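You operate a simulated robot arm through the tools that you are given. There is no shell and no other tool. Be economical: measure what you need, move in short steps, check, and stop when the job is done.

You are at the controls of a simulated two-armed robot. One attempt, no reset.

TASK
Set the packer up for 5 kg sacks.
Fine: white switch to Target and key 5 kg, fine knob on 4, then white switch to Trim, key 80 g and leave it there; Zero the total; the mode switch stays at Off.

The check looks at the end state, three seconds after you hand in, the way a careful person would. Anything else that was tipped, shoved, dropped, spilled or broken makes it a failure.

THE ROBOT
Two 7-joint arms with fingered hands on one trunk, on a base that drives. Base frame: it is fixed to the floor where the robot stands at the start and does not move with it; the origin is under the middle of the robot, x ahead of it, y to its left, z up. Readings come in m, degrees, newtons and seconds.
The left shoulder is at the start at [0.047, 0.173, 1.158], the right one opposite. With the tool pointing down near the work surface each hand reaches from about 0.1 to 0.78 m from the robot's upright axis, wherever it stands, measured 20 degrees to its own side. Places, roughly: fine knob [0.5, -0.7, 0.9]; less button [0.5, -0.1, 1.1]; mode switch [0.5, 0.1, 1.1]; more button [0.5, -0.2, 1.1]; packer zero button [0.5, 0.1, 0.9]; target screen [0.6, 0.1, 1.4]; trim screen [0.6, 0.1, 1.3]; white switch [0.5, 0, 1.1]. Payload 3.5 kg a hand.
The TCP of each hand is the grasp point between the finger pads, 0.025 m short of the fingertips. In the tool frame z runs along the fingers and y along their closing line. The gripper opens to 0.088 m. The gripper's body begins 0.029 m behind the TCP. The gripper is a hand of 3 fingers: y runs from the thumb to the fingers, the wrist lies at [-0.013, -0.097, -0.162] in the tool frame, and closing takes about 1.5 s.
Orientation is that of the tool frame in the base frame, as a unit quaternion [w, x, y, z]. With the fingers straight down and the wrist toward the robot, the tool's x, y and z point along [0, 1, 0], [1, 0, 0] and [0, 0, -1] of the base frame.

THE INTERFACE
- The arms move only by the tool apply_moves. It takes "left_plan", "right_plan" or both (then of equal length, played together; a hand with none holds still); each is text: rows parted by semicolons, each of 7 numbers parted by spaces: the shift along the base's x, y, z in units of 50 mm (1.0 is 50 mm), then the turn, a rotation vector about the base's x, y, z in units of 6 degrees (1.0 is 6 degrees), then the closure, from 0 (fully open) to 1 (shut). In form: dx dy dz rx ry rz hand; .... A call has 1 to 20 rows; each row shifts and turns the commanded pose from where the row before left it. A call with a number of a shift or a turn outside -1 to 1 is refused whole. Each row takes 0.2 s and may step no farther than 0.05 m and 8.6 degrees from the row before; otherwise, or with a gripper value out of range, the whole call is refused. A pose out of reach is approached as far as the arm can. The call stops where the force on the tool passes 40 N (or 10 N more than at its start, if that is more) or the arm is blocked; 0.2 s more then pass. Each finger travels about 0.072 m/s and halts on what it meets, pressing with about 23 N; the grip force reading is that of the motor and also rises with nothing between the fingers. The clock runs only during rows and for 0.2 s after the last one: add rows that do not move to give the fingers time. The reply holds the time, the measured pose of the TCP, the force on the tool along the base axes, the opening and the grip force, in the units named above and with some noise, with the torque about the TCP (base axes, N m) and any sound that the robot's microphone picked up, and new pictures: "pictures" is both (left out), scene, wrist or none (wrist: the cameras of the hands that moved).
- Cameras (640 x 400 px; columns grow to the right, rows downward): "scene" is now at [0.1502, -0.019, 1.3999]; the picture's right is [-0.20, -0.98, 0.03], its down [-0.46, 0.07, -0.88] and it looks along [0.86, -0.19, -0.47] (base axes); focal length 240 px, centre (320, 200). "left" rides on the left gripper at [-0.058, -0.085, -0.1] in its tool frame; the picture's right is [-0.67, -0.35, 0.66], its down [0.69, -0.63, 0.37] and it looks along [0.28, 0.69, 0.66] (tool axes); focal length 261 px, centre (320, 200). "right" rides on the right gripper at [0.058, -0.085, -0.1] in its tool frame; the picture's right is [-0.67, 0.35, -0.66], its down [-0.69, -0.63, 0.37] and it looks along [-0.28, 0.69, 0.66] (tool axes); focal length 261 px, centre (320, 200). There is no depth. A picture from a camera that has moved, and an enlarged one, comes with that camera's place and axes in the base frame and with its lens.
- raise_lower(by): slides the trunk up (or, below 0, down) by that many m; the arms and the scene camera ride with it, the base frame stays. It gives what a move gives, with no picture.
- roll_base(legs): drives the robot by 1 to 6 legs, each [ahead, left, turn to the left] in m, m and degrees, along the robot's own axes; the way and the turn of a leg run together, so that a leg with both is an arc; at most 1.5 m and 180 degrees a leg. The arms and the cameras ride along, it lands a little off, and it stops where it bumps. It gives what a move gives, and a new picture of the scene camera.
- set_grasp(shape, hand): the hand has 3 fingers and takes this shape, open, in about a second: jaw (thumb against the fingers, like two jaws); tri (thumb and two fingers); tip (a fingertip pinch); poke (one finger out to press); point (the index stretched); flat (the hand flat); cup (the hand cupped); fist (a fist). The gripper value then closes the fingers along that shape, each until it touches; the sizes above hold for jaw. It gives what a move gives, with no picture.
- pan_tilt(pan, tilt): turns the head with the scene camera to pan (to the left, within 86 degrees either way) and tilt (down, from -29 to 69), counted from straight ahead of the robot. It gives what a move gives, and a new picture of the scene camera.
- close_up(camera, box): a new picture of the part [left, top, right, bottom] of that camera's present view, enlarged. The clock stands still meanwhile.
- close_job(): hands the job in; it is judged then, once.

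Work in short steps. Places have to be worked out from the pictures, the camera data and where the tool is seen: move nearer, look again, correct. Check each grasp and each placing, and mend what went wrong. You have 120 turns and 260 pictures in all, those below and enlarged ones among them. Open the grippers and draw the arms clear of the work before you hand the job in, unless the task says otherwise; then end with one line.

The tools are called as a command line: name --argument value ..., lists and objects as JSON in quotes. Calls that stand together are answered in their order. apply_moves: Moves the arms, as the interface text tells. Its arguments: {"type":"object","properties":{"left_plan":{"type":"string"},"right_plan":{"type":"string"},"pictures":{"type":"string","enum":["both","scene","wrist","none"]}},"required":[]} The other tools are called the same way: raise_lower (by) slides the trunk up or down; set_grasp (shape, hand) gives the hand a shape; roll_base (legs) drives the base; pan_tilt (pan, tilt) turns the head that bears the scene camera; close_up (camera, box) takes an enlarged picture of a part of a camera's view; close_job () hands the job in.

At the start:

```text
clock: 0.0
left_ee_pos: [0.4032, 0.026, 1.2974]
left_tcp_rot: [0.0, 0.708, 0.706, 0.0]
left_force: [-1.0, 0.2, 0.7]
left_moment: [0.0, 0.03, 0.0]
left_opening: 0.0874
left_grasp_force: 0.0
left_shape: jaw
right_ee_pos: [0.4234, -0.3665, 1.2114]
right_tcp_rot: [0.0, 0.708, 0.707, 0.0]
right_force: [0.2, 0.7, 0.7]
right_moment: [-0.06, -0.01, -0.01]
right_opening: 0.0876
right_grasp_force: 0.1
right_shape: jaw
trunk travel left (down, up): [-0.238, 0.216]
robot x, y, heading: [0.0012, 0.0036, -0.1]
head pan, tilt: [-11.7, 21.0]
```

scene: 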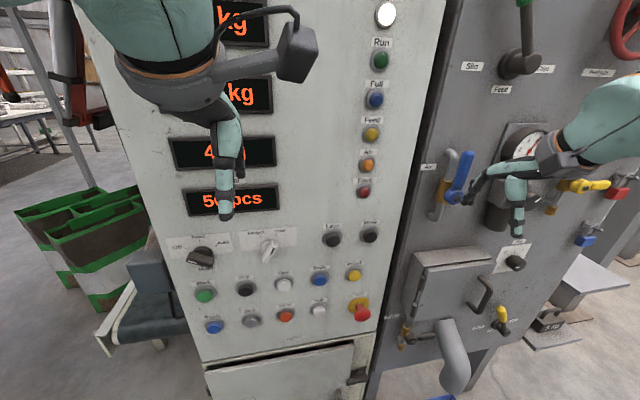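
right: 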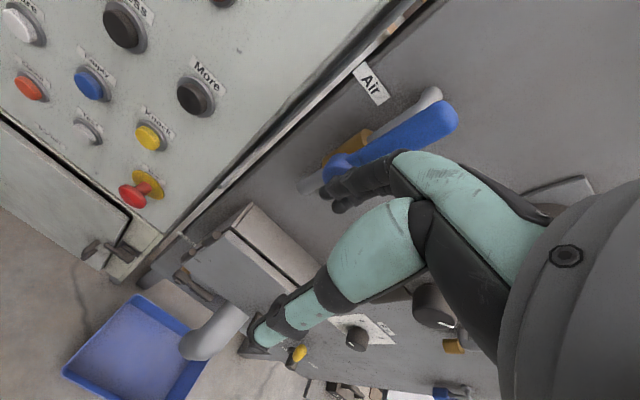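
left: 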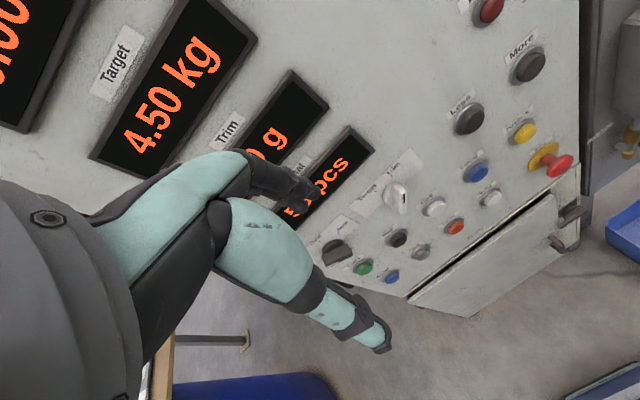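

The panel shows displays, two rotary switches, Less/More buttons. I take close-ups to read labels.

close_up --camera "scene" --box '[160, 210, 400, 360]'

close_up --camera "scene" --box '[420, 200, 580, 300]'

close_up --camera "left" --box '[280, 60, 600, 260]'

```text
2.67 times, centred on (280, 285) of scene
camera zoom: at [0.1502, -0.019, 1.3999], right [-0.2, -0.98, 0.03], down [-0.46, 0.07, -0.88], along [0.86, -0.19, -0.47], focal length 639 px, centre (427, -27)
```

zoom: 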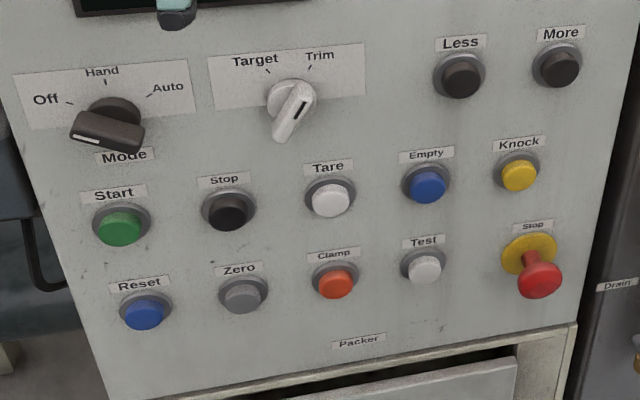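

```text
4.00 times, centred on (500, 250) of scene
camera zoom: at [0.1502, -0.019, 1.3999], right [-0.2, -0.98, 0.03], down [-0.46, 0.07, -0.88], along [0.86, -0.19, -0.47], focal length 958 px, centre (-400, 0)
```

zoom: 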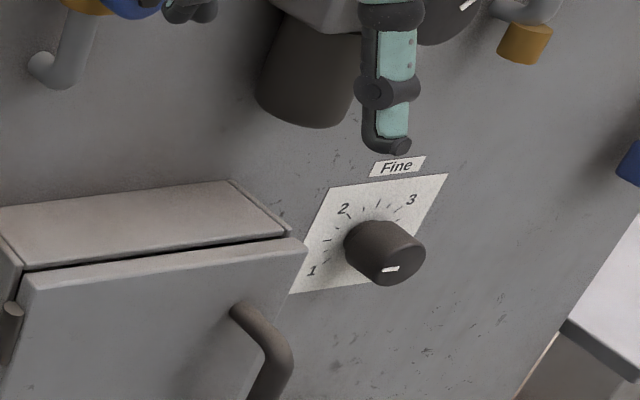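

```text
2.00 times, centred on (440, 160) of left
camera zoom: at [0.3184, -0.0334, 1.3968], right [-0.35, -0.67, -0.66], down [-0.63, 0.69, -0.37], along [0.69, 0.28, -0.66], focal length 521 px, centre (80, 280)
```

zoom: 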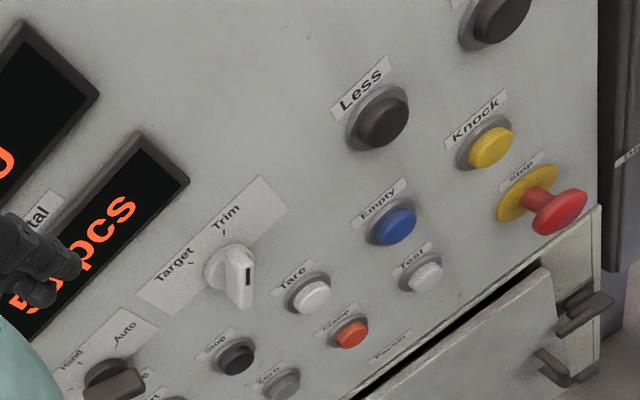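

The white switch looks to be at Trim, mode at Off, target 4.50 kg. I pull the left hand back and to the left, to see the displays.

apply_moves --left_plan "-1 0.5 0 0 0 0 0; -1 1 0 0 0 0 0; 0 1 0 0 0 0 0; 0 1 0 0 0 0 0; 0 1 0 0 0 0 0" --right_plan "-1 0 0 0 0 0 0; -1 0 0 0 0 0 0; 0 0 0 0 0 0 0; 0 0 0 0 0 0 0; 0 0 0 0 0 0 0" --pictures "none"

pan_tilt --pan -8 --tilt 18

```text
refused: row 1 steps farther than a row can; nothing moved
```

```text
clock: 0.6
left_ee_pos: [0.4035, 0.025, 1.2979]
left_tcp_rot: [0.0, 0.707, 0.707, 0.0]
left_force: [-0.3, -0.9, 0.0]
left_moment: [-0.02, 0.0, 0.01]
left_opening: 0.0877
left_grasp_force: 0.1
left_shape: jaw
right_ee_pos: [0.422, -0.3658, 1.2118]
right_tcp_rot: [0.0, 0.707, 0.707, 0.0]
right_force: [0.0, -0.2, 0.1]
right_moment: [-0.02, -0.01, -0.01]
right_opening: 0.0878
right_grasp_force: 0.1
right_shape: jaw
trunk travel left (down, up): [-0.238, 0.216]
robot x, y, heading: [0.0018, -0.0001, -0.0]
head pan, tilt: [-8.0, 18.0]
camera scene: at [0.1521, -0.0131, 1.4045], right [-0.14, -0.99, 0.02], down [-0.42, 0.04, -0.91], along [0.9, -0.13, -0.42], focal length 240 px, centre (320, 200)
```

scene: 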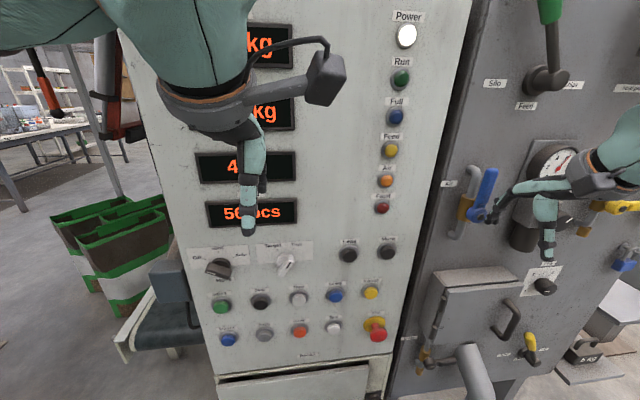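

Step-length limits; I repeat with one axis per row.

apply_moves --left_plan "-1 0 0 0 0 0 0; -1 0 0 0 0 0 0; 0 1 0 0 0 0 0; 0 1 0 0 0 0 0; 0 1 0 0 0 0 0; 0 1 0 0 0 0 0" --right_plan "-1 0 0 0 0 0 0; -1 0 0 0 0 0 0; 0 0 0 0 0 0 0; 0 0 0 0 0 0 0; 0 0 0 0 0 0 0; 0 0 0 0 0 0 0" --pictures "scene"

set_grasp --hand "right" --shape "poke"

close_up --camera "scene" --box '[180, 140, 420, 290]'

close_up --camera "right" --box '[0, 0, 640, 400]'

```text
clock: 2.0
left_ee_pos: [0.3015, 0.23, 1.2916]
left_tcp_rot: [0.0, 0.707, 0.707, -0.001]
left_force: [0.0, -0.4, 0.7]
left_moment: [0.01, -0.03, -0.02]
left_opening: 0.0876
left_grasp_force: 0.2
left_shape: jaw
right_ee_pos: [0.3227, -0.3616, 1.2106]
right_tcp_rot: [-0.001, 0.707, 0.707, -0.001]
right_force: [-0.4, -0.4, -1.2]
right_moment: [-0.03, 0.01, 0.01]
right_opening: 0.0879
right_grasp_force: 0.0
right_shape: jaw
trunk travel left (down, up): [-0.238, 0.216]
robot x, y, heading: [0.001, -0.0012, -0.0]
head pan, tilt: [-8.0, 18.0]
camera scene: at [0.1523, -0.0107, 1.4045], right [-0.14, -0.99, 0.02], down [-0.42, 0.04, -0.91], along [0.9, -0.13, -0.42], focal length 240 px, centre (320, 200)
```

scene: 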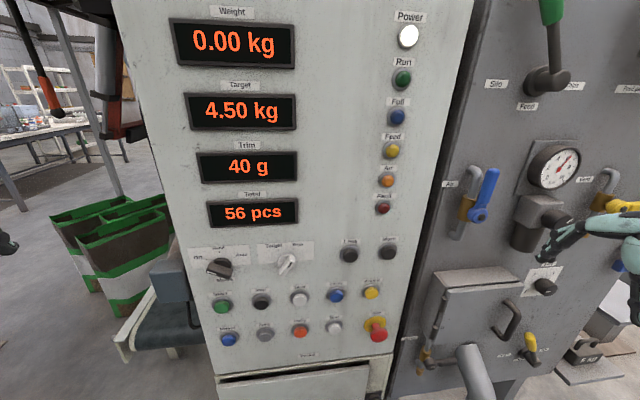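

```text
clock: 2.9
left_ee_pos: [0.3009, 0.2272, 1.2945]
left_tcp_rot: [0.001, 0.707, 0.707, 0.0]
left_force: [-0.8, 0.6, -0.3]
left_moment: [-0.02, -0.03, -0.02]
left_opening: 0.0877
left_grasp_force: 0.1
left_shape: jaw
right_ee_pos: [0.3243, -0.3651, 1.21]
right_tcp_rot: [0.0, 0.707, 0.707, 0.0]
right_force: [-0.3, -0.1, 0.3]
right_moment: [0.01, 0.01, -0.04]
right_opening: 0.0
right_grasp_force: 0.0
right_shape: poke
trunk travel left (down, up): [-0.238, 0.216]
robot x, y, heading: [0.0008, -0.0012, -0.4]
head pan, tilt: [-8.0, 18.0]
```

```text
2.67 times, centred on (300, 215) of scene
camera zoom: at [0.152, -0.0134, 1.4045], right [-0.14, -0.99, 0.02], down [-0.42, 0.04, -0.91], along [0.9, -0.13, -0.42], focal length 639 px, centre (373, 160)
```

zoom: 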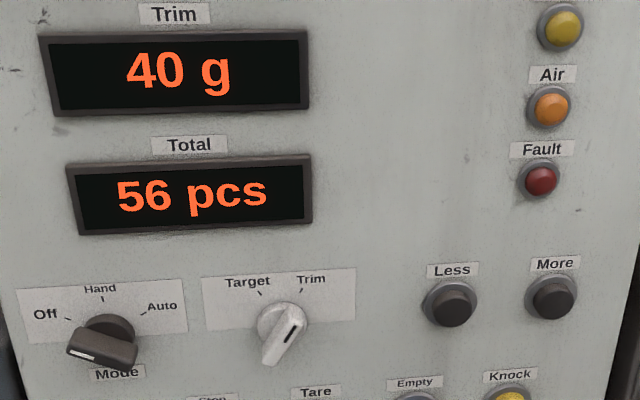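

```text
1.00 times, centred on (320, 200) of right (not enlarged: the box is as wide or as high as the picture)
camera zoom: at [0.2385, -0.3074, 1.3092], right [0.35, -0.67, 0.66], down [-0.63, -0.69, -0.37], along [0.69, -0.28, -0.66], focal length 261 px, centre (320, 200)
```

zoom: 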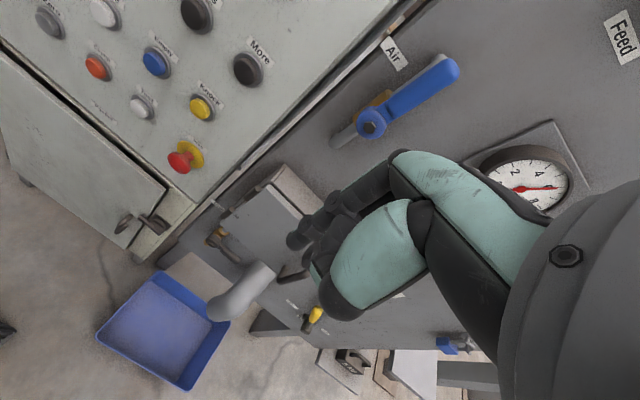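

Trim shows 40 g, total 56 pcs. I back the base up a little, then turn both hands to point at the panel (right thumb-down poke, left for the switch bar).

roll_base --legs '[[-0.12, 0, 0]]'

apply_moves --left_plan "0.2 0 -0.13 0.7698 -0.7698 -0.7698 0;0.2 0 -0.13 0.7698 -0.7698 -0.7698 0;0.2 0 -0.13 0.7698 -0.7698 -0.7698 0;0.2 0 -0.13 0.7698 -0.7698 -0.7698 0;0.2 0 -0.13 0.7698 -0.7698 -0.7698 0;0.2 0 -0.13 0.7698 -0.7698 -0.7698 0;0.2 0 -0.13 0.7698 -0.7698 -0.7698 0;0.2 0 -0.13 0.7698 -0.7698 -0.7698 0;0.2 0 -0.13 0.7698 -0.7698 -0.7698 0;0.2 0 -0.13 0.7698 -0.7698 -0.7698 0;0.2 0 -0.13 0.7698 -0.7698 -0.7698 0;0.2 0 -0.13 0.7698 -0.7698 -0.7698 0;0.2 0 -0.13 0.7698 -0.7698 -0.7698 0;0.2 0 -0.13 0.7698 -0.7698 -0.7698 0;0.2 0 -0.13 0.7698 -0.7698 -0.7698 0" --right_plan "0.2 0 0 0 -1 0 0;0.2 0 0 0 -1 0 0;0.2 0 0 0 -1 0 0;0.2 0 0 0 -1 0 0;0.2 0 0 0 -1 0 0;0.2 0 0 0 -1 0 0;0.2 0 0 0 -1 0 0;0.2 0 0 0 -1 0 0;0.2 0 0 0 -1 0 0;0.2 0 0 0 -1 0 0;0.2 0 0 0 -1 0 0;0.2 0 0 0 -1 0 0;0.2 0 0 0 -1 0 0;0.2 0 0 0 -1 0 0;0.2 0 0 0 -1 0 0"

```text
clock: 4.2
left_ee_pos: [0.1822, 0.2265, 1.2936]
left_tcp_rot: [-0.001, 0.707, 0.707, 0.0]
left_force: [0.0, 0.6, -0.2]
left_moment: [-0.01, -0.01, -0.02]
left_opening: 0.0879
left_grasp_force: 0.0
left_shape: jaw
right_ee_pos: [0.2042, -0.3636, 1.2107]
right_tcp_rot: [-0.001, 0.707, 0.707, -0.001]
right_force: [-0.6, 0.0, 0.0]
right_moment: [-0.01, -0.02, -0.04]
right_opening: 0.0001
right_grasp_force: 0.1
right_shape: poke
trunk travel left (down, up): [-0.238, 0.216]
robot x, y, heading: [-0.1176, 0.0012, -0.2]
head pan, tilt: [-8.0, 18.0]
camera scene: at [0.0331, -0.013, 1.4043], right [-0.14, -0.99, 0.02], down [-0.42, 0.04, -0.91], along [0.9, -0.13, -0.42], focal length 240 px, centre (320, 200)
```

scene: 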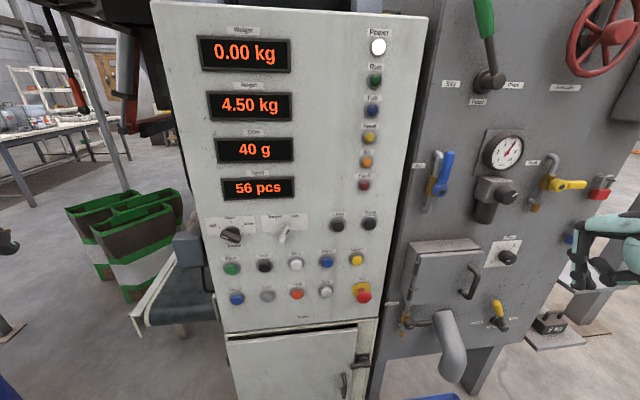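

```text
clock: 7.4
left_ee_pos: [0.332, 0.2424, 1.2313]
left_tcp_rot: [0.023, 0.786, 0.187, 0.589]
left_force: [-0.6, -0.3, -0.2]
left_moment: [0.02, 0.0, 0.0]
left_opening: 0.0876
left_grasp_force: 0.1
left_shape: jaw
left hand out of reach, approached as far as the arm can: row 6, 7, 8, 9, 10, 11
right_ee_pos: [0.3193, -0.4833, 1.3275]
right_tcp_rot: [0.441, 0.601, 0.513, 0.426]
right_force: [-1.4, -0.2, -0.5]
right_moment: [0.01, 0.0, 0.04]
right_opening: 0.0
right_grasp_force: 0.0
right_shape: poke
right hand out of reach, approached as far as the arm can: row 6, 7, 8, 9, 10, 11, 12, 13, 14, 15
trunk travel left (down, up): [-0.238, 0.216]
robot x, y, heading: [-0.1189, 0.0022, -0.1]
head pan, tilt: [-8.0, 18.0]
camera scene: at [0.0326, -0.0129, 1.4044], right [-0.14, -0.99, 0.02], down [-0.42, 0.04, -0.91], along [0.9, -0.13, -0.42], focal length 240 px, centre (320, 200)
camera right: at [0.2091, -0.409, 1.2732], right [-0.62, -0.63, 0.46], down [0.13, -0.66, -0.74], along [0.77, -0.4, 0.49], focal length 261 px, centre (320, 200)
camera left: at [0.2024, 0.2837, 1.1869], right [0.36, 0.23, -0.9], down [0.34, 0.87, 0.36], along [0.87, -0.43, 0.24], focal length 261 px, centre (320, 200)
```

scene: 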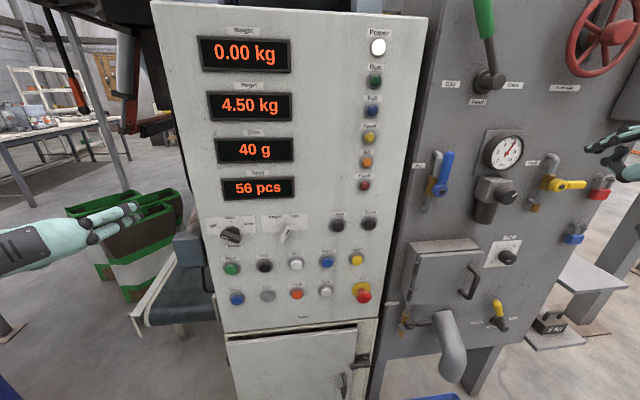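
right: 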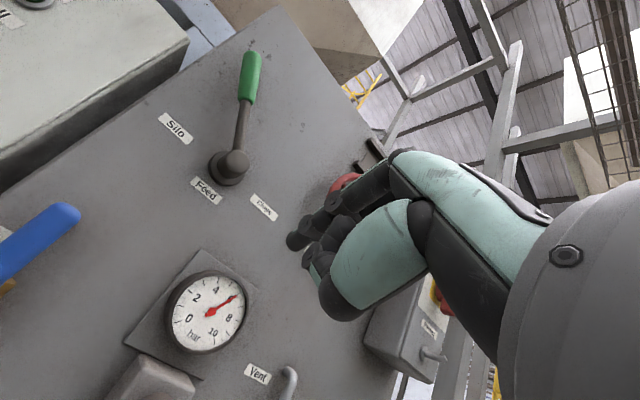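
left: 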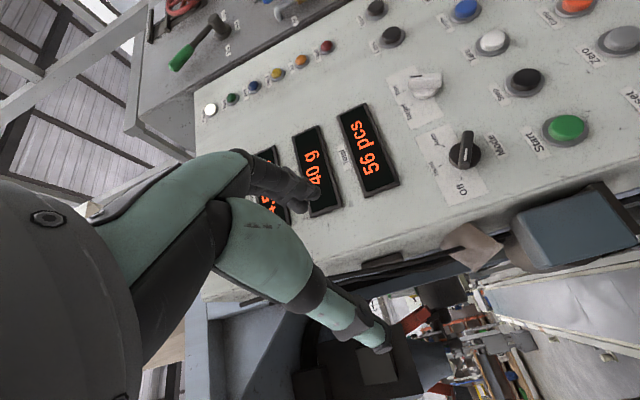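

Both hands are near the wanted attitudes but were cramped; I move them forward and see where they settle.

apply_moves --left_plan "0 0 0 0 0 0 0;0.5 0 0 0 0 0 0;0.5 0 0 0 0 0 0;0 0 0 0 0 0 0" --right_plan "0.7 0 0 0 0 0 0;0.7 0 0 0 0 0 0;0.6 0 0 0 0 0 0; 0 0 0 0 0 0 0" --pictures "scene"

```text
clock: 8.4
left_ee_pos: [0.3825, 0.2426, 1.2331]
left_tcp_rot: [0.025, 0.785, 0.188, 0.59]
left_force: [0.3, 1.0, 0.4]
left_moment: [0.03, 0.01, 0.0]
left_opening: 0.0876
left_grasp_force: 0.1
left_shape: jaw
right_ee_pos: [0.3481, -0.5258, 1.3513]
right_tcp_rot: [0.445, 0.601, 0.508, 0.427]
right_force: [0.4, 0.4, 0.9]
right_moment: [-0.01, 0.02, -0.02]
right_opening: 0.0
right_grasp_force: 0.1
right_shape: poke
right hand out of reach, approached as far as the arm can: row 1, 2, 3
trunk travel left (down, up): [-0.238, 0.216]
robot x, y, heading: [-0.1167, 0.0001, 0.3]
head pan, tilt: [-8.0, 18.0]
camera scene: at [0.0309, -0.0129, 1.4047], right [-0.14, -0.99, 0.02], down [-0.42, 0.04, -0.91], along [0.9, -0.13, -0.42], focal length 240 px, centre (320, 200)
```

scene: 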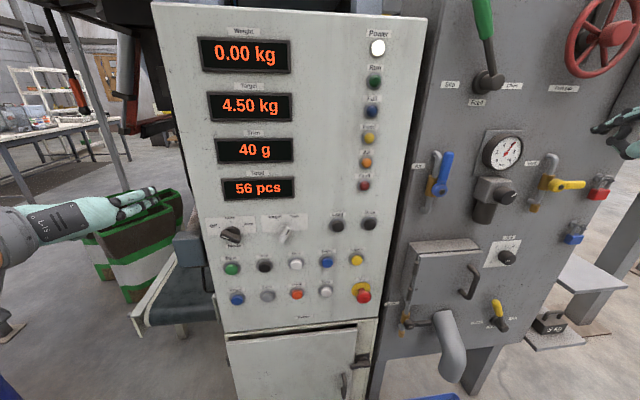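

Left follows well; the right prefers its mirrored attitude (wrist to its right). I roll the right by about -95° around x and finish the left's orientation.

apply_moves --left_plan "0 -0.2 -0.1 0.181 -0.166 -0.139 0;0 -0.2 -0.1 0.181 -0.166 -0.139 0;0 -0.2 -0.1 0.181 -0.166 -0.139 0;0 -0.2 -0.1 0.181 -0.166 -0.139 0;0 -0.2 -0.1 0.181 -0.166 -0.139 0;0 -0.2 -0.1 0.181 -0.166 -0.139 0;0 -0.2 -0.1 0.181 -0.166 -0.139 0;0 -0.2 -0.1 0.181 -0.166 -0.139 0;0 -0.2 -0.1 0.181 -0.166 -0.139 0;0 -0.2 -0.1 0.181 -0.166 -0.139 0;0 -0.2 -0.1 0.181 -0.166 -0.139 0;0 -0.2 -0.1 0.181 -0.166 -0.139 0;0 -0.2 -0.1 0.181 -0.166 -0.139 0;0 -0.2 -0.1 0.181 -0.166 -0.139 0;0 -0.2 -0.1 0.181 -0.166 -0.139 0;0 -0.2 -0.1 0.181 -0.166 -0.139 0" --right_plan "0 0.22 -0.25 -0.977 -0.06 0.166 0;0 0.22 -0.25 -0.977 -0.06 0.166 0;0 0.22 -0.25 -0.977 -0.06 0.166 0;0 0.22 -0.25 -0.977 -0.06 0.166 0;0 0.22 -0.25 -0.977 -0.06 0.166 0;0 0.22 -0.25 -0.977 -0.06 0.166 0;0 0.22 -0.25 -0.977 -0.06 0.166 0;0 0.22 -0.25 -0.977 -0.06 0.166 0;0 0.22 -0.25 -0.977 -0.06 0.166 0;0 0.22 -0.25 -0.977 -0.06 0.166 0;0 0.22 -0.25 -0.977 -0.06 0.166 0;0 0.22 -0.25 -0.977 -0.06 0.166 0;0 0.22 -0.25 -0.977 -0.06 0.166 0;0 0.22 -0.25 -0.977 -0.06 0.166 0;0 0.22 -0.25 -0.977 -0.06 0.166 0;0 0.22 -0.25 -0.977 -0.06 0.166 0"

```text
clock: 11.8
left_ee_pos: [0.3154, 0.2044, 1.2501]
left_tcp_rot: [0.014, 0.732, 0.028, 0.68]
left_force: [-0.2, 0.3, 0.5]
left_moment: [-0.02, 0.01, -0.02]
left_opening: 0.0877
left_grasp_force: 0.0
left_shape: jaw
left hand out of reach, approached as far as the arm can: row 2, 3, 4, 5, 6, 7, 8, 9, 10, 11, 12, 13, 14, 15, 16
right_ee_pos: [0.3632, -0.3696, 1.227]
right_tcp_rot: [0.701, 0.017, 0.713, 0.022]
right_force: [0.0, 0.5, 1.0]
right_moment: [0.02, -0.01, 0.01]
right_opening: 0.0
right_grasp_force: 0.1
right_shape: poke
right hand out of reach, approached as far as the arm can: row 13, 14, 15, 16
trunk travel left (down, up): [-0.238, 0.216]
robot x, y, heading: [-0.1174, -0.0015, -0.2]
head pan, tilt: [-8.0, 18.0]
camera scene: at [0.0314, -0.0124, 1.4046], right [-0.14, -0.99, 0.02], down [-0.42, 0.04, -0.91], along [0.9, -0.13, -0.42], focal length 240 px, centre (320, 200)
camera right: at [0.2634, -0.4526, 1.1667], right [-0.65, 0.31, 0.7], down [0.38, -0.66, 0.64], along [0.66, 0.68, 0.31], focal length 261 px, centre (320, 200)
camera left: at [0.2102, 0.2835, 1.1954], right [0.6, 0.32, -0.73], down [0.4, 0.67, 0.62], along [0.69, -0.67, 0.28], focal length 261 px, centre (320, 200)
```

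scene: 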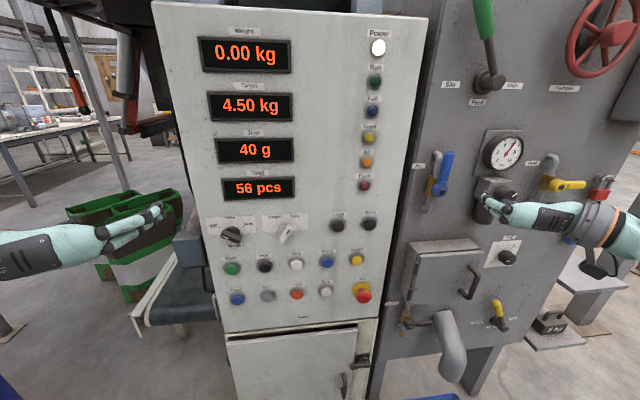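
right: 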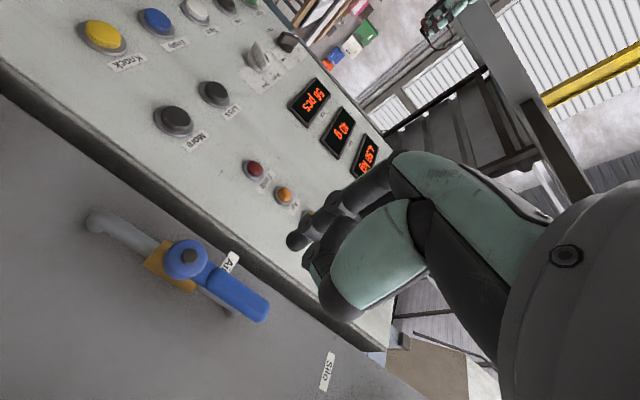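
left: 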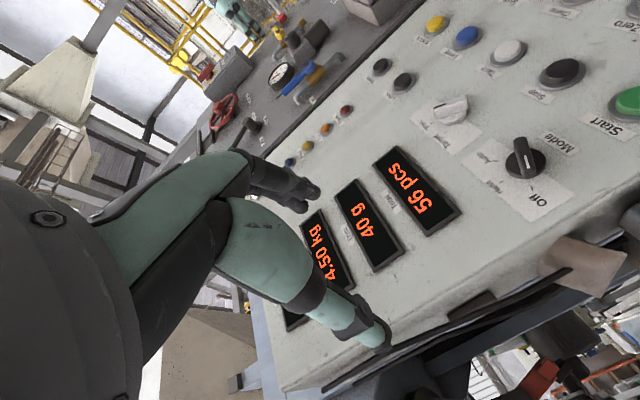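

The right finger tip lies about at TCP+25 mm; triangulation gives Less ≈ (0.563,-0.137,1.076), More ≈ (0.563,-0.223,1.076), white switch ≈ (0.55,0.0,1.075). I bring the left hand in front of the switch.

apply_moves --left_plan "0.9 0 0 0 0 0 0;0.9 0 0 0 0 0 0;0.6 0 0 0 0 0 0;0 -0.5 -0.44 0 0 0 0;0 -0.5 -0.44 0 0 0 0;0 -0.5 -0.44 0 0 0 0;0 -0.5 -0.44 0 0 0 0;0 -0.5 -0.44 0 0 0 0;0 -0.5 -0.44 0 0 0 0;0 -0.5 -0.44 0 0 0 0;0 -0.5 -0.44 0 0 0 0"

```text
clock: 14.2
left_ee_pos: [0.3592, 0.2135, 1.2685]
left_tcp_rot: [0.01, 0.727, 0.019, 0.686]
left_force: [-0.2, -0.4, -0.5]
left_moment: [-0.02, -0.01, 0.0]
left_opening: 0.0879
left_grasp_force: 0.1
left_shape: jaw
left hand out of reach, approached as far as the arm can: row 1, 2, 3, 4, 5, 6, 7, 8, 9, 10, 11
right_ee_pos: [0.3645, -0.3716, 1.2272]
right_tcp_rot: [0.702, 0.018, 0.712, 0.022]
right_force: [-0.4, 0.4, -0.4]
right_moment: [-0.01, 0.0, 0.0]
right_opening: 0.0
right_grasp_force: 0.1
right_shape: poke
trunk travel left (down, up): [-0.238, 0.216]
robot x, y, heading: [-0.1193, -0.0001, 0.0]
head pan, tilt: [-8.0, 18.0]
camera scene: at [0.0318, -0.013, 1.4045], right [-0.14, -0.99, 0.02], down [-0.42, 0.04, -0.91], along [0.9, -0.13, -0.42], focal length 240 px, centre (320, 200)
camera left: at [0.2552, 0.2944, 1.2128], right [0.61, 0.33, -0.72], down [0.4, 0.66, 0.64], along [0.69, -0.67, 0.27], focal length 261 px, centre (320, 200)
```

scene: 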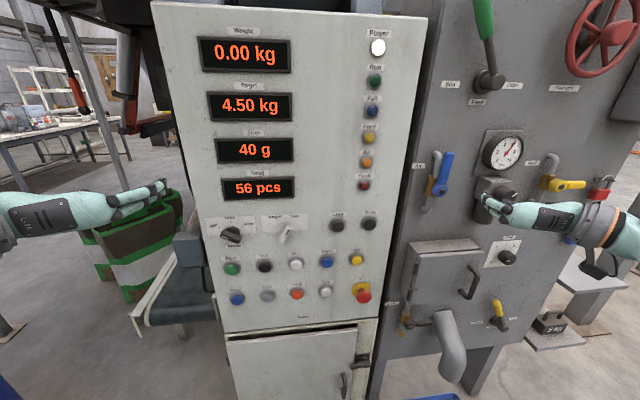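
left: 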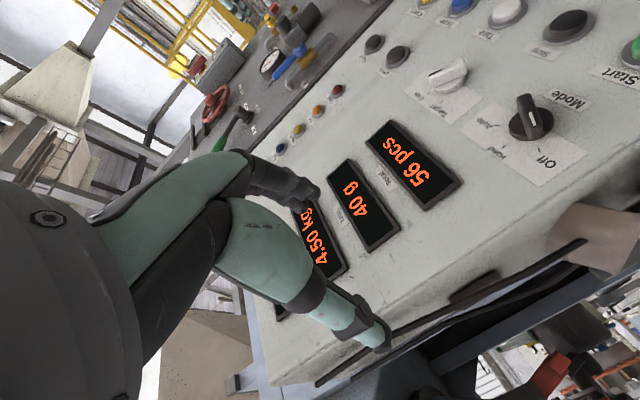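

The left is at a joint limit in that attitude. I test whether the right hand moves freely toward the front of Less in its present attitude.

apply_moves --right_plan "0.21 0.59 -0.375 0 0 0 0;0.21 0.59 -0.375 0 0 0 0;0.21 0.59 -0.375 0 0 0 0;0.21 0.59 -0.375 0 0 0 0;0.21 0.59 -0.375 0 0 0 0;0.21 0.59 -0.375 0 0 0 0;0.21 0.59 -0.375 0 0 0 0;0.21 0.59 -0.375 0 0 0 0"

```text
clock: 16.0
left_ee_pos: [0.359, 0.2147, 1.2702]
left_tcp_rot: [0.01, 0.727, 0.019, 0.687]
left_force: [-0.3, 0.0, -0.1]
left_moment: [0.0, 0.0, -0.02]
left_opening: 0.0877
left_grasp_force: 0.0
left_shape: jaw
right_ee_pos: [0.3823, -0.312, 1.2629]
right_tcp_rot: [0.699, 0.017, 0.714, 0.023]
right_force: [-0.4, 0.6, 0.1]
right_moment: [0.03, -0.02, 0.01]
right_opening: 0.0
right_grasp_force: 0.1
right_shape: poke
right hand out of reach, approached as far as the arm can: row 1, 2, 3, 4, 5, 6, 7, 8
trunk travel left (down, up): [-0.238, 0.216]
robot x, y, heading: [-0.1177, -0.0015, -0.1]
head pan, tilt: [-8.0, 18.0]
camera scene: at [0.0315, -0.0128, 1.4046], right [-0.14, -0.99, 0.02], down [-0.42, 0.04, -0.91], along [0.9, -0.13, -0.42], focal length 240 px, centre (320, 200)
camera right: at [0.2825, -0.3958, 1.2006], right [-0.64, 0.31, 0.7], down [0.38, -0.66, 0.64], along [0.66, 0.68, 0.31], focal length 261 px, centre (320, 200)
```

scene: 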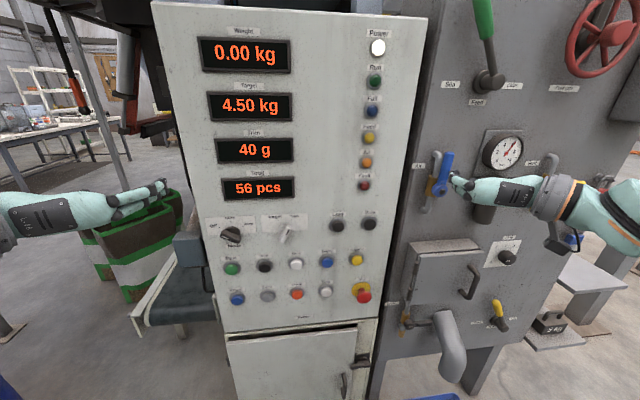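
right: 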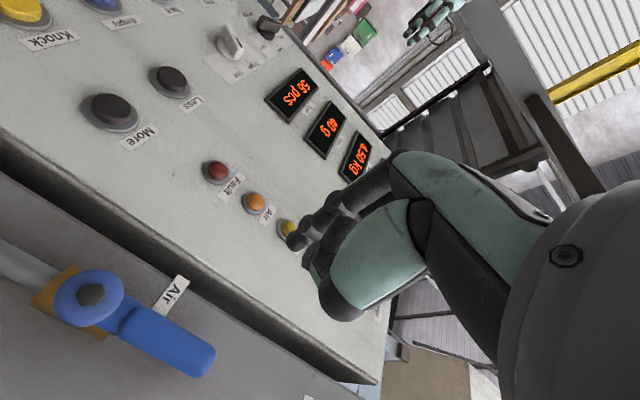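

The forward-pointing attitude gets limited at low height relative to the shoulders, so I lower the trunk by 0.22 m.

raise_lower --by -0.22

apply_moves --right_plan "0.2 0.5 0.1 0 0 0 0;0.2 0.5 0.1 0 0 0 0;0.2 0.5 0.1 0 0 0 0;0.2 0.5 0.1 0 0 0 0;0.2 0.5 0.1 0 0 0 0;0.2 0.5 0.1 0 0 0 0;0.2 0.5 0.1 0 0 0 0"

```text
clock: 18.3
left_ee_pos: [0.4624, 0.2136, 0.8616]
left_tcp_rot: [0.006, 0.83, 0.02, 0.558]
left_force: [-0.2, 0.3, 0.0]
left_moment: [-0.04, 0.01, -0.01]
left_opening: 0.0878
left_grasp_force: 0.1
left_shape: jaw
right_ee_pos: [0.3822, -0.3123, 1.0402]
right_tcp_rot: [0.701, 0.018, 0.713, 0.021]
right_force: [0.3, 0.3, 0.1]
right_moment: [0.02, 0.04, -0.02]
right_opening: 0.0003
right_grasp_force: 0.0
right_shape: poke
trunk travel left (down, up): [-0.018, 0.436]
robot x, y, heading: [-0.1228, 0.0002, 0.1]
head pan, tilt: [-8.0, 18.0]
```

```text
clock: 19.9
left_ee_pos: [0.4641, 0.2151, 0.8614]
left_tcp_rot: [0.007, 0.829, 0.02, 0.558]
left_force: [-0.6, 0.4, 0.2]
left_moment: [0.01, 0.01, 0.02]
left_opening: 0.0879
left_grasp_force: 0.0
left_shape: jaw
right_ee_pos: [0.4512, -0.1388, 1.0737]
right_tcp_rot: [0.7, 0.018, 0.713, 0.022]
right_force: [0.5, -0.6, 0.5]
right_moment: [-0.02, 0.0, -0.03]
right_opening: 0.0001
right_grasp_force: 0.0
right_shape: poke
trunk travel left (down, up): [-0.018, 0.436]
robot x, y, heading: [-0.1197, 0.0022, -0.1]
head pan, tilt: [-8.0, 18.0]
camera scene: at [0.2156, -0.0123, 1.0817], right [-0.12, -0.99, 0.07], down [-0.72, 0.04, -0.69], along [0.68, -0.13, -0.72], focal length 240 px, centre (320, 200)
camera right: at [0.351, -0.221, 1.0127], right [-0.65, 0.31, 0.7], down [0.38, -0.66, 0.64], along [0.66, 0.68, 0.31], focal length 261 px, centre (320, 200)
```

scene: 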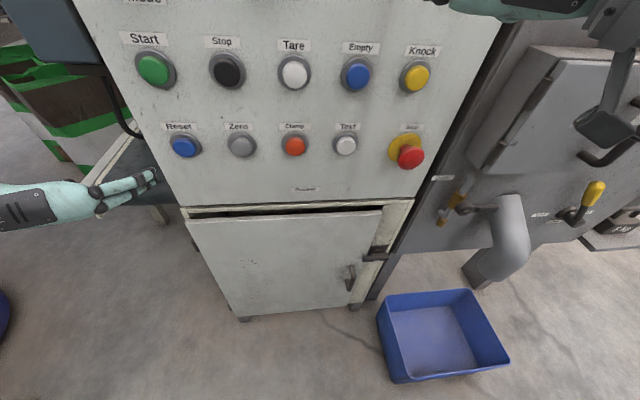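
right: 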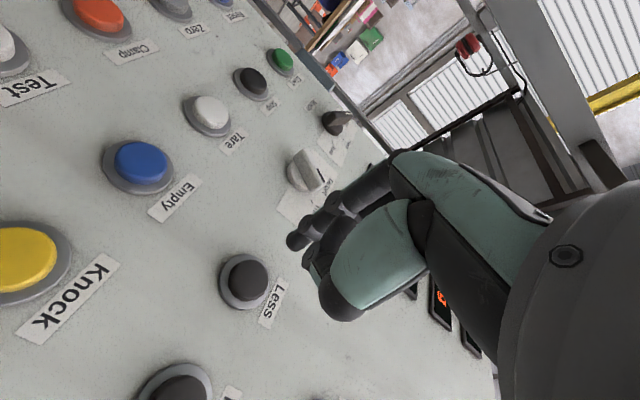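

The right hand now follows freely and stands before Less. I tilt the head up to see the panel.

pan_tilt --pan -5 --tilt -22

close_up --camera "right" --box '[180, 80, 420, 230]'

```text
clock: 21.0
left_ee_pos: [0.4642, 0.2146, 0.8601]
left_tcp_rot: [0.006, 0.83, 0.02, 0.558]
left_force: [-0.2, 0.0, -0.2]
left_moment: [-0.01, -0.01, 0.02]
left_opening: 0.0878
left_grasp_force: 0.0
left_shape: jaw
right_ee_pos: [0.4504, -0.1395, 1.074]
right_tcp_rot: [0.701, 0.018, 0.713, 0.022]
right_force: [0.4, -0.3, -1.1]
right_moment: [0.0, -0.02, 0.01]
right_opening: 0.0
right_grasp_force: 0.1
right_shape: poke
trunk travel left (down, up): [-0.018, 0.436]
robot x, y, heading: [-0.1235, 0.0001, 0.1]
head pan, tilt: [-5.0, -22.0]
camera scene: at [0.2281, -0.0065, 1.1441], right [-0.08, -1.0, 0.04], down [-0.11, -0.03, -0.99], along [0.99, -0.08, -0.11], focal length 240 px, centre (320, 200)
```

scene: 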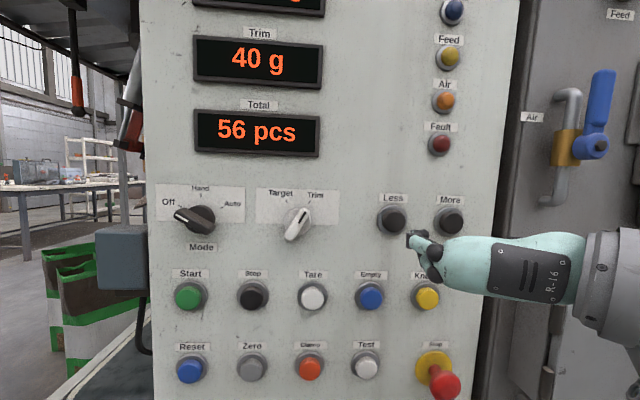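

```text
2.67 times, centred on (300, 155) of right
camera zoom: at [0.3507, -0.2221, 1.0126], right [-0.65, 0.31, 0.7], down [0.38, -0.66, 0.64], along [0.66, 0.68, 0.31], focal length 695 px, centre (373, 320)
```

zoom: 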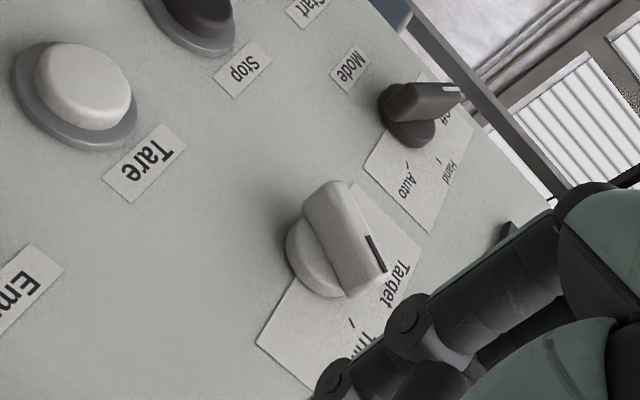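

Clear view. I zoom on the poking finger to locate its tip relative to the TCP.

close_up --camera "scene" --box '[360, 190, 488, 270]'

close_up --camera "right" --box '[240, 150, 400, 250]'

```text
5.00 times, centred on (424, 230) of scene
camera zoom: at [0.2281, -0.0065, 1.1441], right [-0.08, -1.0, 0.04], down [-0.11, -0.03, -0.99], along [0.99, -0.08, -0.11], focal length 1198 px, centre (-200, 50)
```

zoom: 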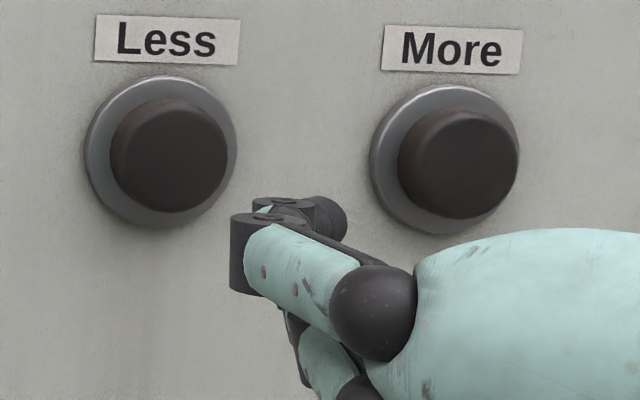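

```text
4.00 times, centred on (320, 200) of right
camera zoom: at [0.3507, -0.2221, 1.0126], right [-0.65, 0.31, 0.7], down [0.38, -0.66, 0.64], along [0.66, 0.68, 0.31], focal length 1043 px, centre (320, 200)
```

zoom: 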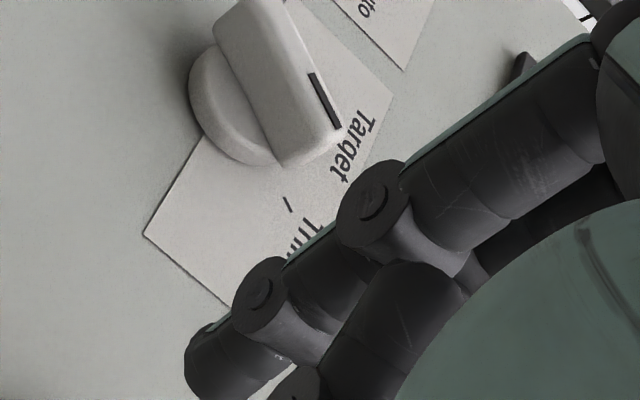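

The poke finger hooks sideways. I back off 60 mm and try the "point" shape, which may be straighter.

apply_moves --right_plan "-0.6 0 0 0 0 0 0;-0.6 0 0 0 0 0 0" --pictures "none"

set_grasp --hand "right" --shape "point"

close_up --camera "scene" --box '[320, 150, 560, 300]'

close_up --camera "right" --box '[160, 100, 480, 300]'

```text
clock: 21.6
left_ee_pos: [0.4639, 0.2139, 0.8615]
left_tcp_rot: [0.006, 0.829, 0.02, 0.558]
left_force: [-0.8, 0.0, -0.2]
left_moment: [0.01, 0.01, 0.05]
left_opening: 0.0878
left_grasp_force: 0.1
left_shape: jaw
right_ee_pos: [0.3887, -0.1385, 1.0743]
right_tcp_rot: [0.701, 0.017, 0.713, 0.021]
right_force: [0.1, 0.4, 0.4]
right_moment: [-0.01, 0.0, -0.03]
right_opening: 0.0
right_grasp_force: 0.1
right_shape: poke
trunk travel left (down, up): [-0.018, 0.436]
robot x, y, heading: [-0.1194, 0.0018, 0.1]
head pan, tilt: [-5.0, -22.0]
```

```text
clock: 22.5
left_ee_pos: [0.4635, 0.2138, 0.8606]
left_tcp_rot: [0.006, 0.83, 0.02, 0.558]
left_force: [-0.6, 0.6, 0.2]
left_moment: [-0.02, 0.01, 0.01]
left_opening: 0.0878
left_grasp_force: 0.2
left_shape: jaw
right_ee_pos: [0.3905, -0.1391, 1.0743]
right_tcp_rot: [0.701, 0.018, 0.713, 0.022]
right_force: [-0.1, 0.1, -0.9]
right_moment: [0.03, 0.01, 0.04]
right_opening: 0.0001
right_grasp_force: 0.0
right_shape: point
trunk travel left (down, up): [-0.018, 0.436]
robot x, y, heading: [-0.1195, -0.0009, 0.2]
head pan, tilt: [-5.0, -22.0]
```

```text
2.67 times, centred on (440, 225) of scene
camera zoom: at [0.2281, -0.0065, 1.1442], right [-0.08, -1.0, 0.04], down [-0.11, -0.03, -0.99], along [0.99, -0.08, -0.11], focal length 639 px, centre (0, 133)
```

zoom: 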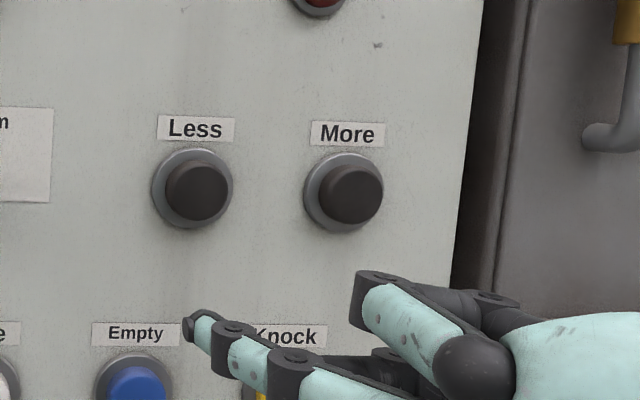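

```text
2.00 times, centred on (320, 200) of right
camera zoom: at [0.2908, -0.2219, 1.0127], right [-0.65, 0.31, 0.7], down [0.38, -0.66, 0.64], along [0.66, 0.68, 0.31], focal length 521 px, centre (320, 200)
```

zoom: 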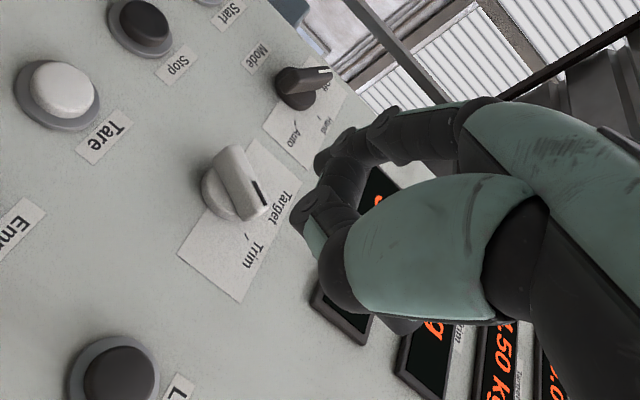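

The "point" index is straight: tip ≈ TCP+(0.021,0.057,-0.010), aiming ~19° left. I yaw the hand -20° so the finger points straight ahead and leads the thumb.

apply_moves --right_plan "0 0 0 0 0 -0.84 0;0 0 0 0 0 -0.84 0;0 0 0 0 0 -0.84 0;0 0 0 0 0 -0.84 0;0 0 0 0 0 0 0" --pictures "none"

close_up --camera "scene" --box '[240, 150, 480, 300]'

close_up --camera "right" --box '[160, 100, 480, 300]'

```text
clock: 23.7
left_ee_pos: [0.4638, 0.2137, 0.8607]
left_tcp_rot: [0.006, 0.829, 0.021, 0.559]
left_force: [0.0, 0.5, 0.4]
left_moment: [0.02, 0.03, -0.02]
left_opening: 0.0878
left_grasp_force: 0.0
left_shape: jaw
right_ee_pos: [0.3909, -0.1379, 1.0752]
right_tcp_rot: [0.694, 0.141, 0.698, -0.102]
right_force: [-0.3, -0.3, -0.4]
right_moment: [0.02, 0.02, 0.02]
right_opening: 0.0004
right_grasp_force: 0.0
right_shape: point
trunk travel left (down, up): [-0.018, 0.436]
robot x, y, heading: [-0.1202, -0.0006, 0.2]
head pan, tilt: [-5.0, -22.0]
```

```text
2.67 times, centred on (360, 225) of scene
camera zoom: at [0.2278, -0.0065, 1.1443], right [-0.08, -1.0, 0.04], down [-0.11, -0.03, -0.99], along [0.99, -0.08, -0.11], focal length 639 px, centre (213, 133)
```

zoom: 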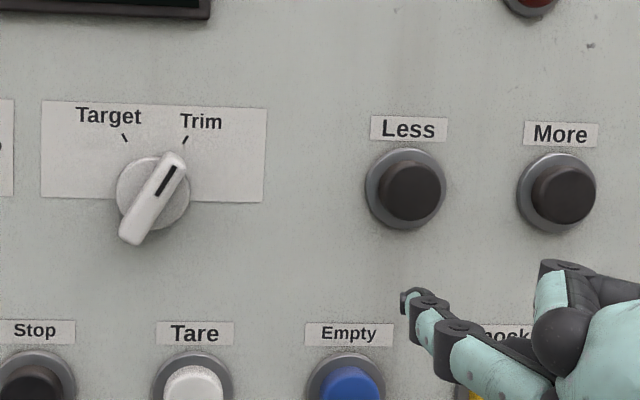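

```text
2.00 times, centred on (320, 200) of right
camera zoom: at [0.2692, -0.1814, 1.0132], right [-0.5, 0.51, 0.7], down [0.13, -0.75, 0.64], along [0.86, 0.41, 0.31], focal length 521 px, centre (320, 200)
```

zoom: 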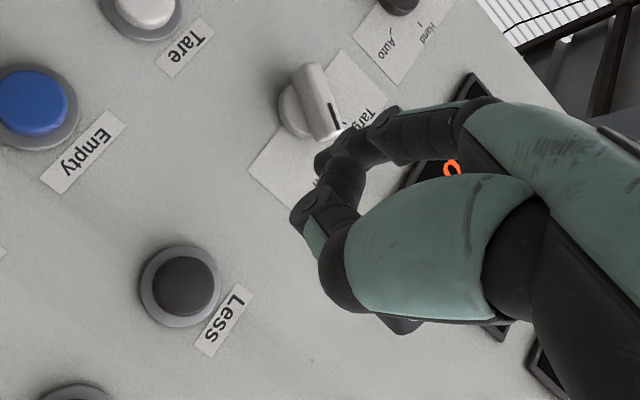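

Tip now ≈ TCP+(0.039,0.047,-0.008). I bring it to the right of the switch bar's upper end (tip ≈ 0.545,-0.05,1.09).

apply_moves --right_plan "0.6 0.41 0.23 0 0 0 0;0.6 0.41 0.23 0 0 0 0;0.5 0 0 0 0 0 0;0.3 0 0 0 0 0 0;0.3 0 0 0 0 0 0" --pictures "none"

close_up --camera "scene" --box '[240, 150, 480, 300]'

close_up --camera "right" --box '[160, 100, 480, 300]'

```text
clock: 24.9
left_ee_pos: [0.4648, 0.2158, 0.8604]
left_tcp_rot: [0.006, 0.83, 0.02, 0.558]
left_force: [0.2, 0.9, -0.7]
left_moment: [0.03, 0.0, 0.02]
left_opening: 0.0879
left_grasp_force: 0.1
left_shape: jaw
right_ee_pos: [0.5039, -0.1176, 1.0831]
right_tcp_rot: [0.695, 0.142, 0.698, -0.1]
right_force: [-0.7, -0.5, 0.4]
right_moment: [0.01, 0.01, 0.03]
right_opening: 0.0002
right_grasp_force: 0.0
right_shape: point
right hand out of reach, approached as far as the arm can: row 2, 3, 4, 5
trunk travel left (down, up): [-0.018, 0.436]
robot x, y, heading: [-0.1228, -0.0007, -0.3]
head pan, tilt: [-5.0, -22.0]
```

```text
2.67 times, centred on (360, 225) of scene
camera zoom: at [0.2284, -0.0065, 1.144], right [-0.08, -1.0, 0.04], down [-0.11, -0.03, -0.99], along [0.99, -0.08, -0.11], focal length 639 px, centre (213, 133)
```

zoom: 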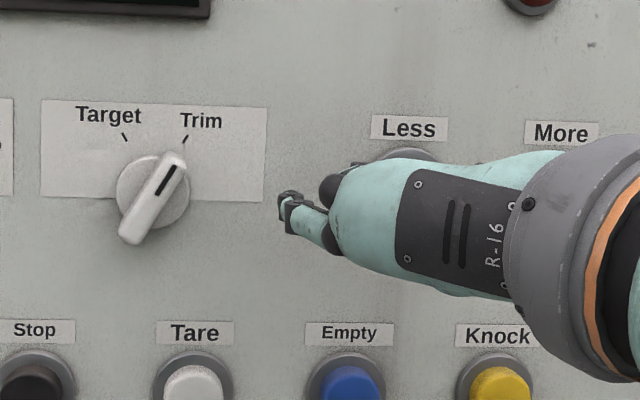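

```text
2.00 times, centred on (320, 200) of right
camera zoom: at [0.3811, -0.1602, 1.0218], right [-0.5, 0.51, 0.7], down [0.13, -0.76, 0.64], along [0.85, 0.41, 0.32], focal length 521 px, centre (320, 200)
```

zoom: 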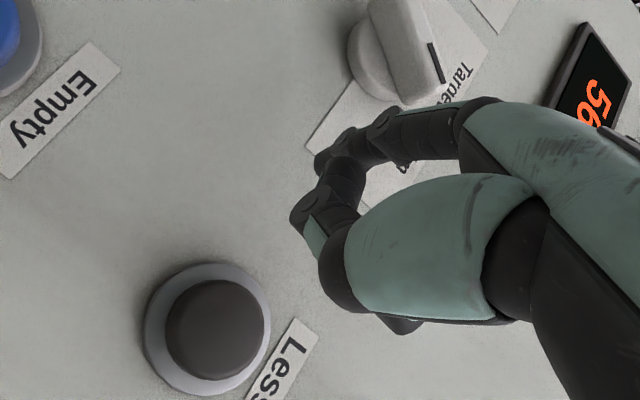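

The arm is at its leftward limit here. I back off and shift the base 0.12 m left.

apply_moves --right_plan "-0.7 0 0 0 0 0 0;-0.7 0 0 0 0 0 0" --pictures "none"

roll_base --legs '[[0, 0.12, 0]]'

```text
clock: 25.5
left_ee_pos: [0.4638, 0.2145, 0.8619]
left_tcp_rot: [0.007, 0.83, 0.02, 0.558]
left_force: [0.3, -0.3, 0.6]
left_moment: [0.01, 0.0, 0.0]
left_opening: 0.0878
left_grasp_force: 0.0
left_shape: jaw
right_ee_pos: [0.4346, -0.1182, 1.0821]
right_tcp_rot: [0.694, 0.143, 0.698, -0.102]
right_force: [0.2, 0.3, 0.5]
right_moment: [-0.01, -0.03, 0.03]
right_opening: 0.0
right_grasp_force: 0.1
right_shape: point
trunk travel left (down, up): [-0.018, 0.436]
robot x, y, heading: [-0.1185, 0.0001, -0.1]
head pan, tilt: [-5.0, -22.0]
```

```text
clock: 26.7
left_ee_pos: [0.4623, 0.3316, 0.8608]
left_tcp_rot: [0.007, 0.829, 0.021, 0.558]
left_force: [0.5, -0.1, 0.0]
left_moment: [-0.02, 0.0, 0.02]
left_opening: 0.0877
left_grasp_force: 0.1
left_shape: jaw
right_ee_pos: [0.4359, 0.0006, 1.0818]
right_tcp_rot: [0.694, 0.141, 0.699, -0.101]
right_force: [-0.3, 0.0, 0.2]
right_moment: [-0.02, -0.02, -0.03]
right_opening: 0.0001
right_grasp_force: 0.0
right_shape: point
trunk travel left (down, up): [-0.018, 0.436]
robot x, y, heading: [-0.1174, 0.1145, 0.3]
head pan, tilt: [-5.0, -22.0]
camera scene: at [0.2281, 0.1112, 1.1442], right [-0.08, -1.0, 0.04], down [-0.11, -0.03, -0.99], along [0.99, -0.08, -0.11], focal length 240 px, centre (320, 200)
```

scene: 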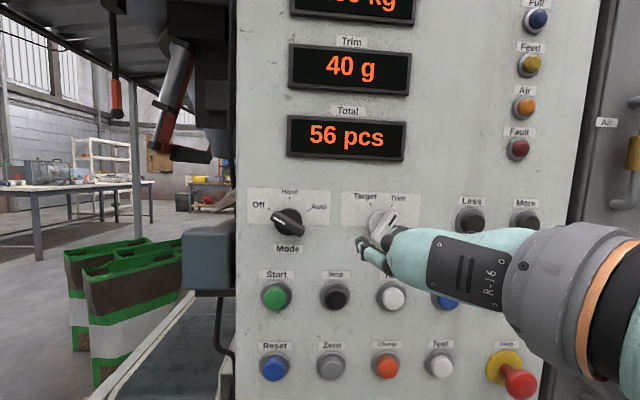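

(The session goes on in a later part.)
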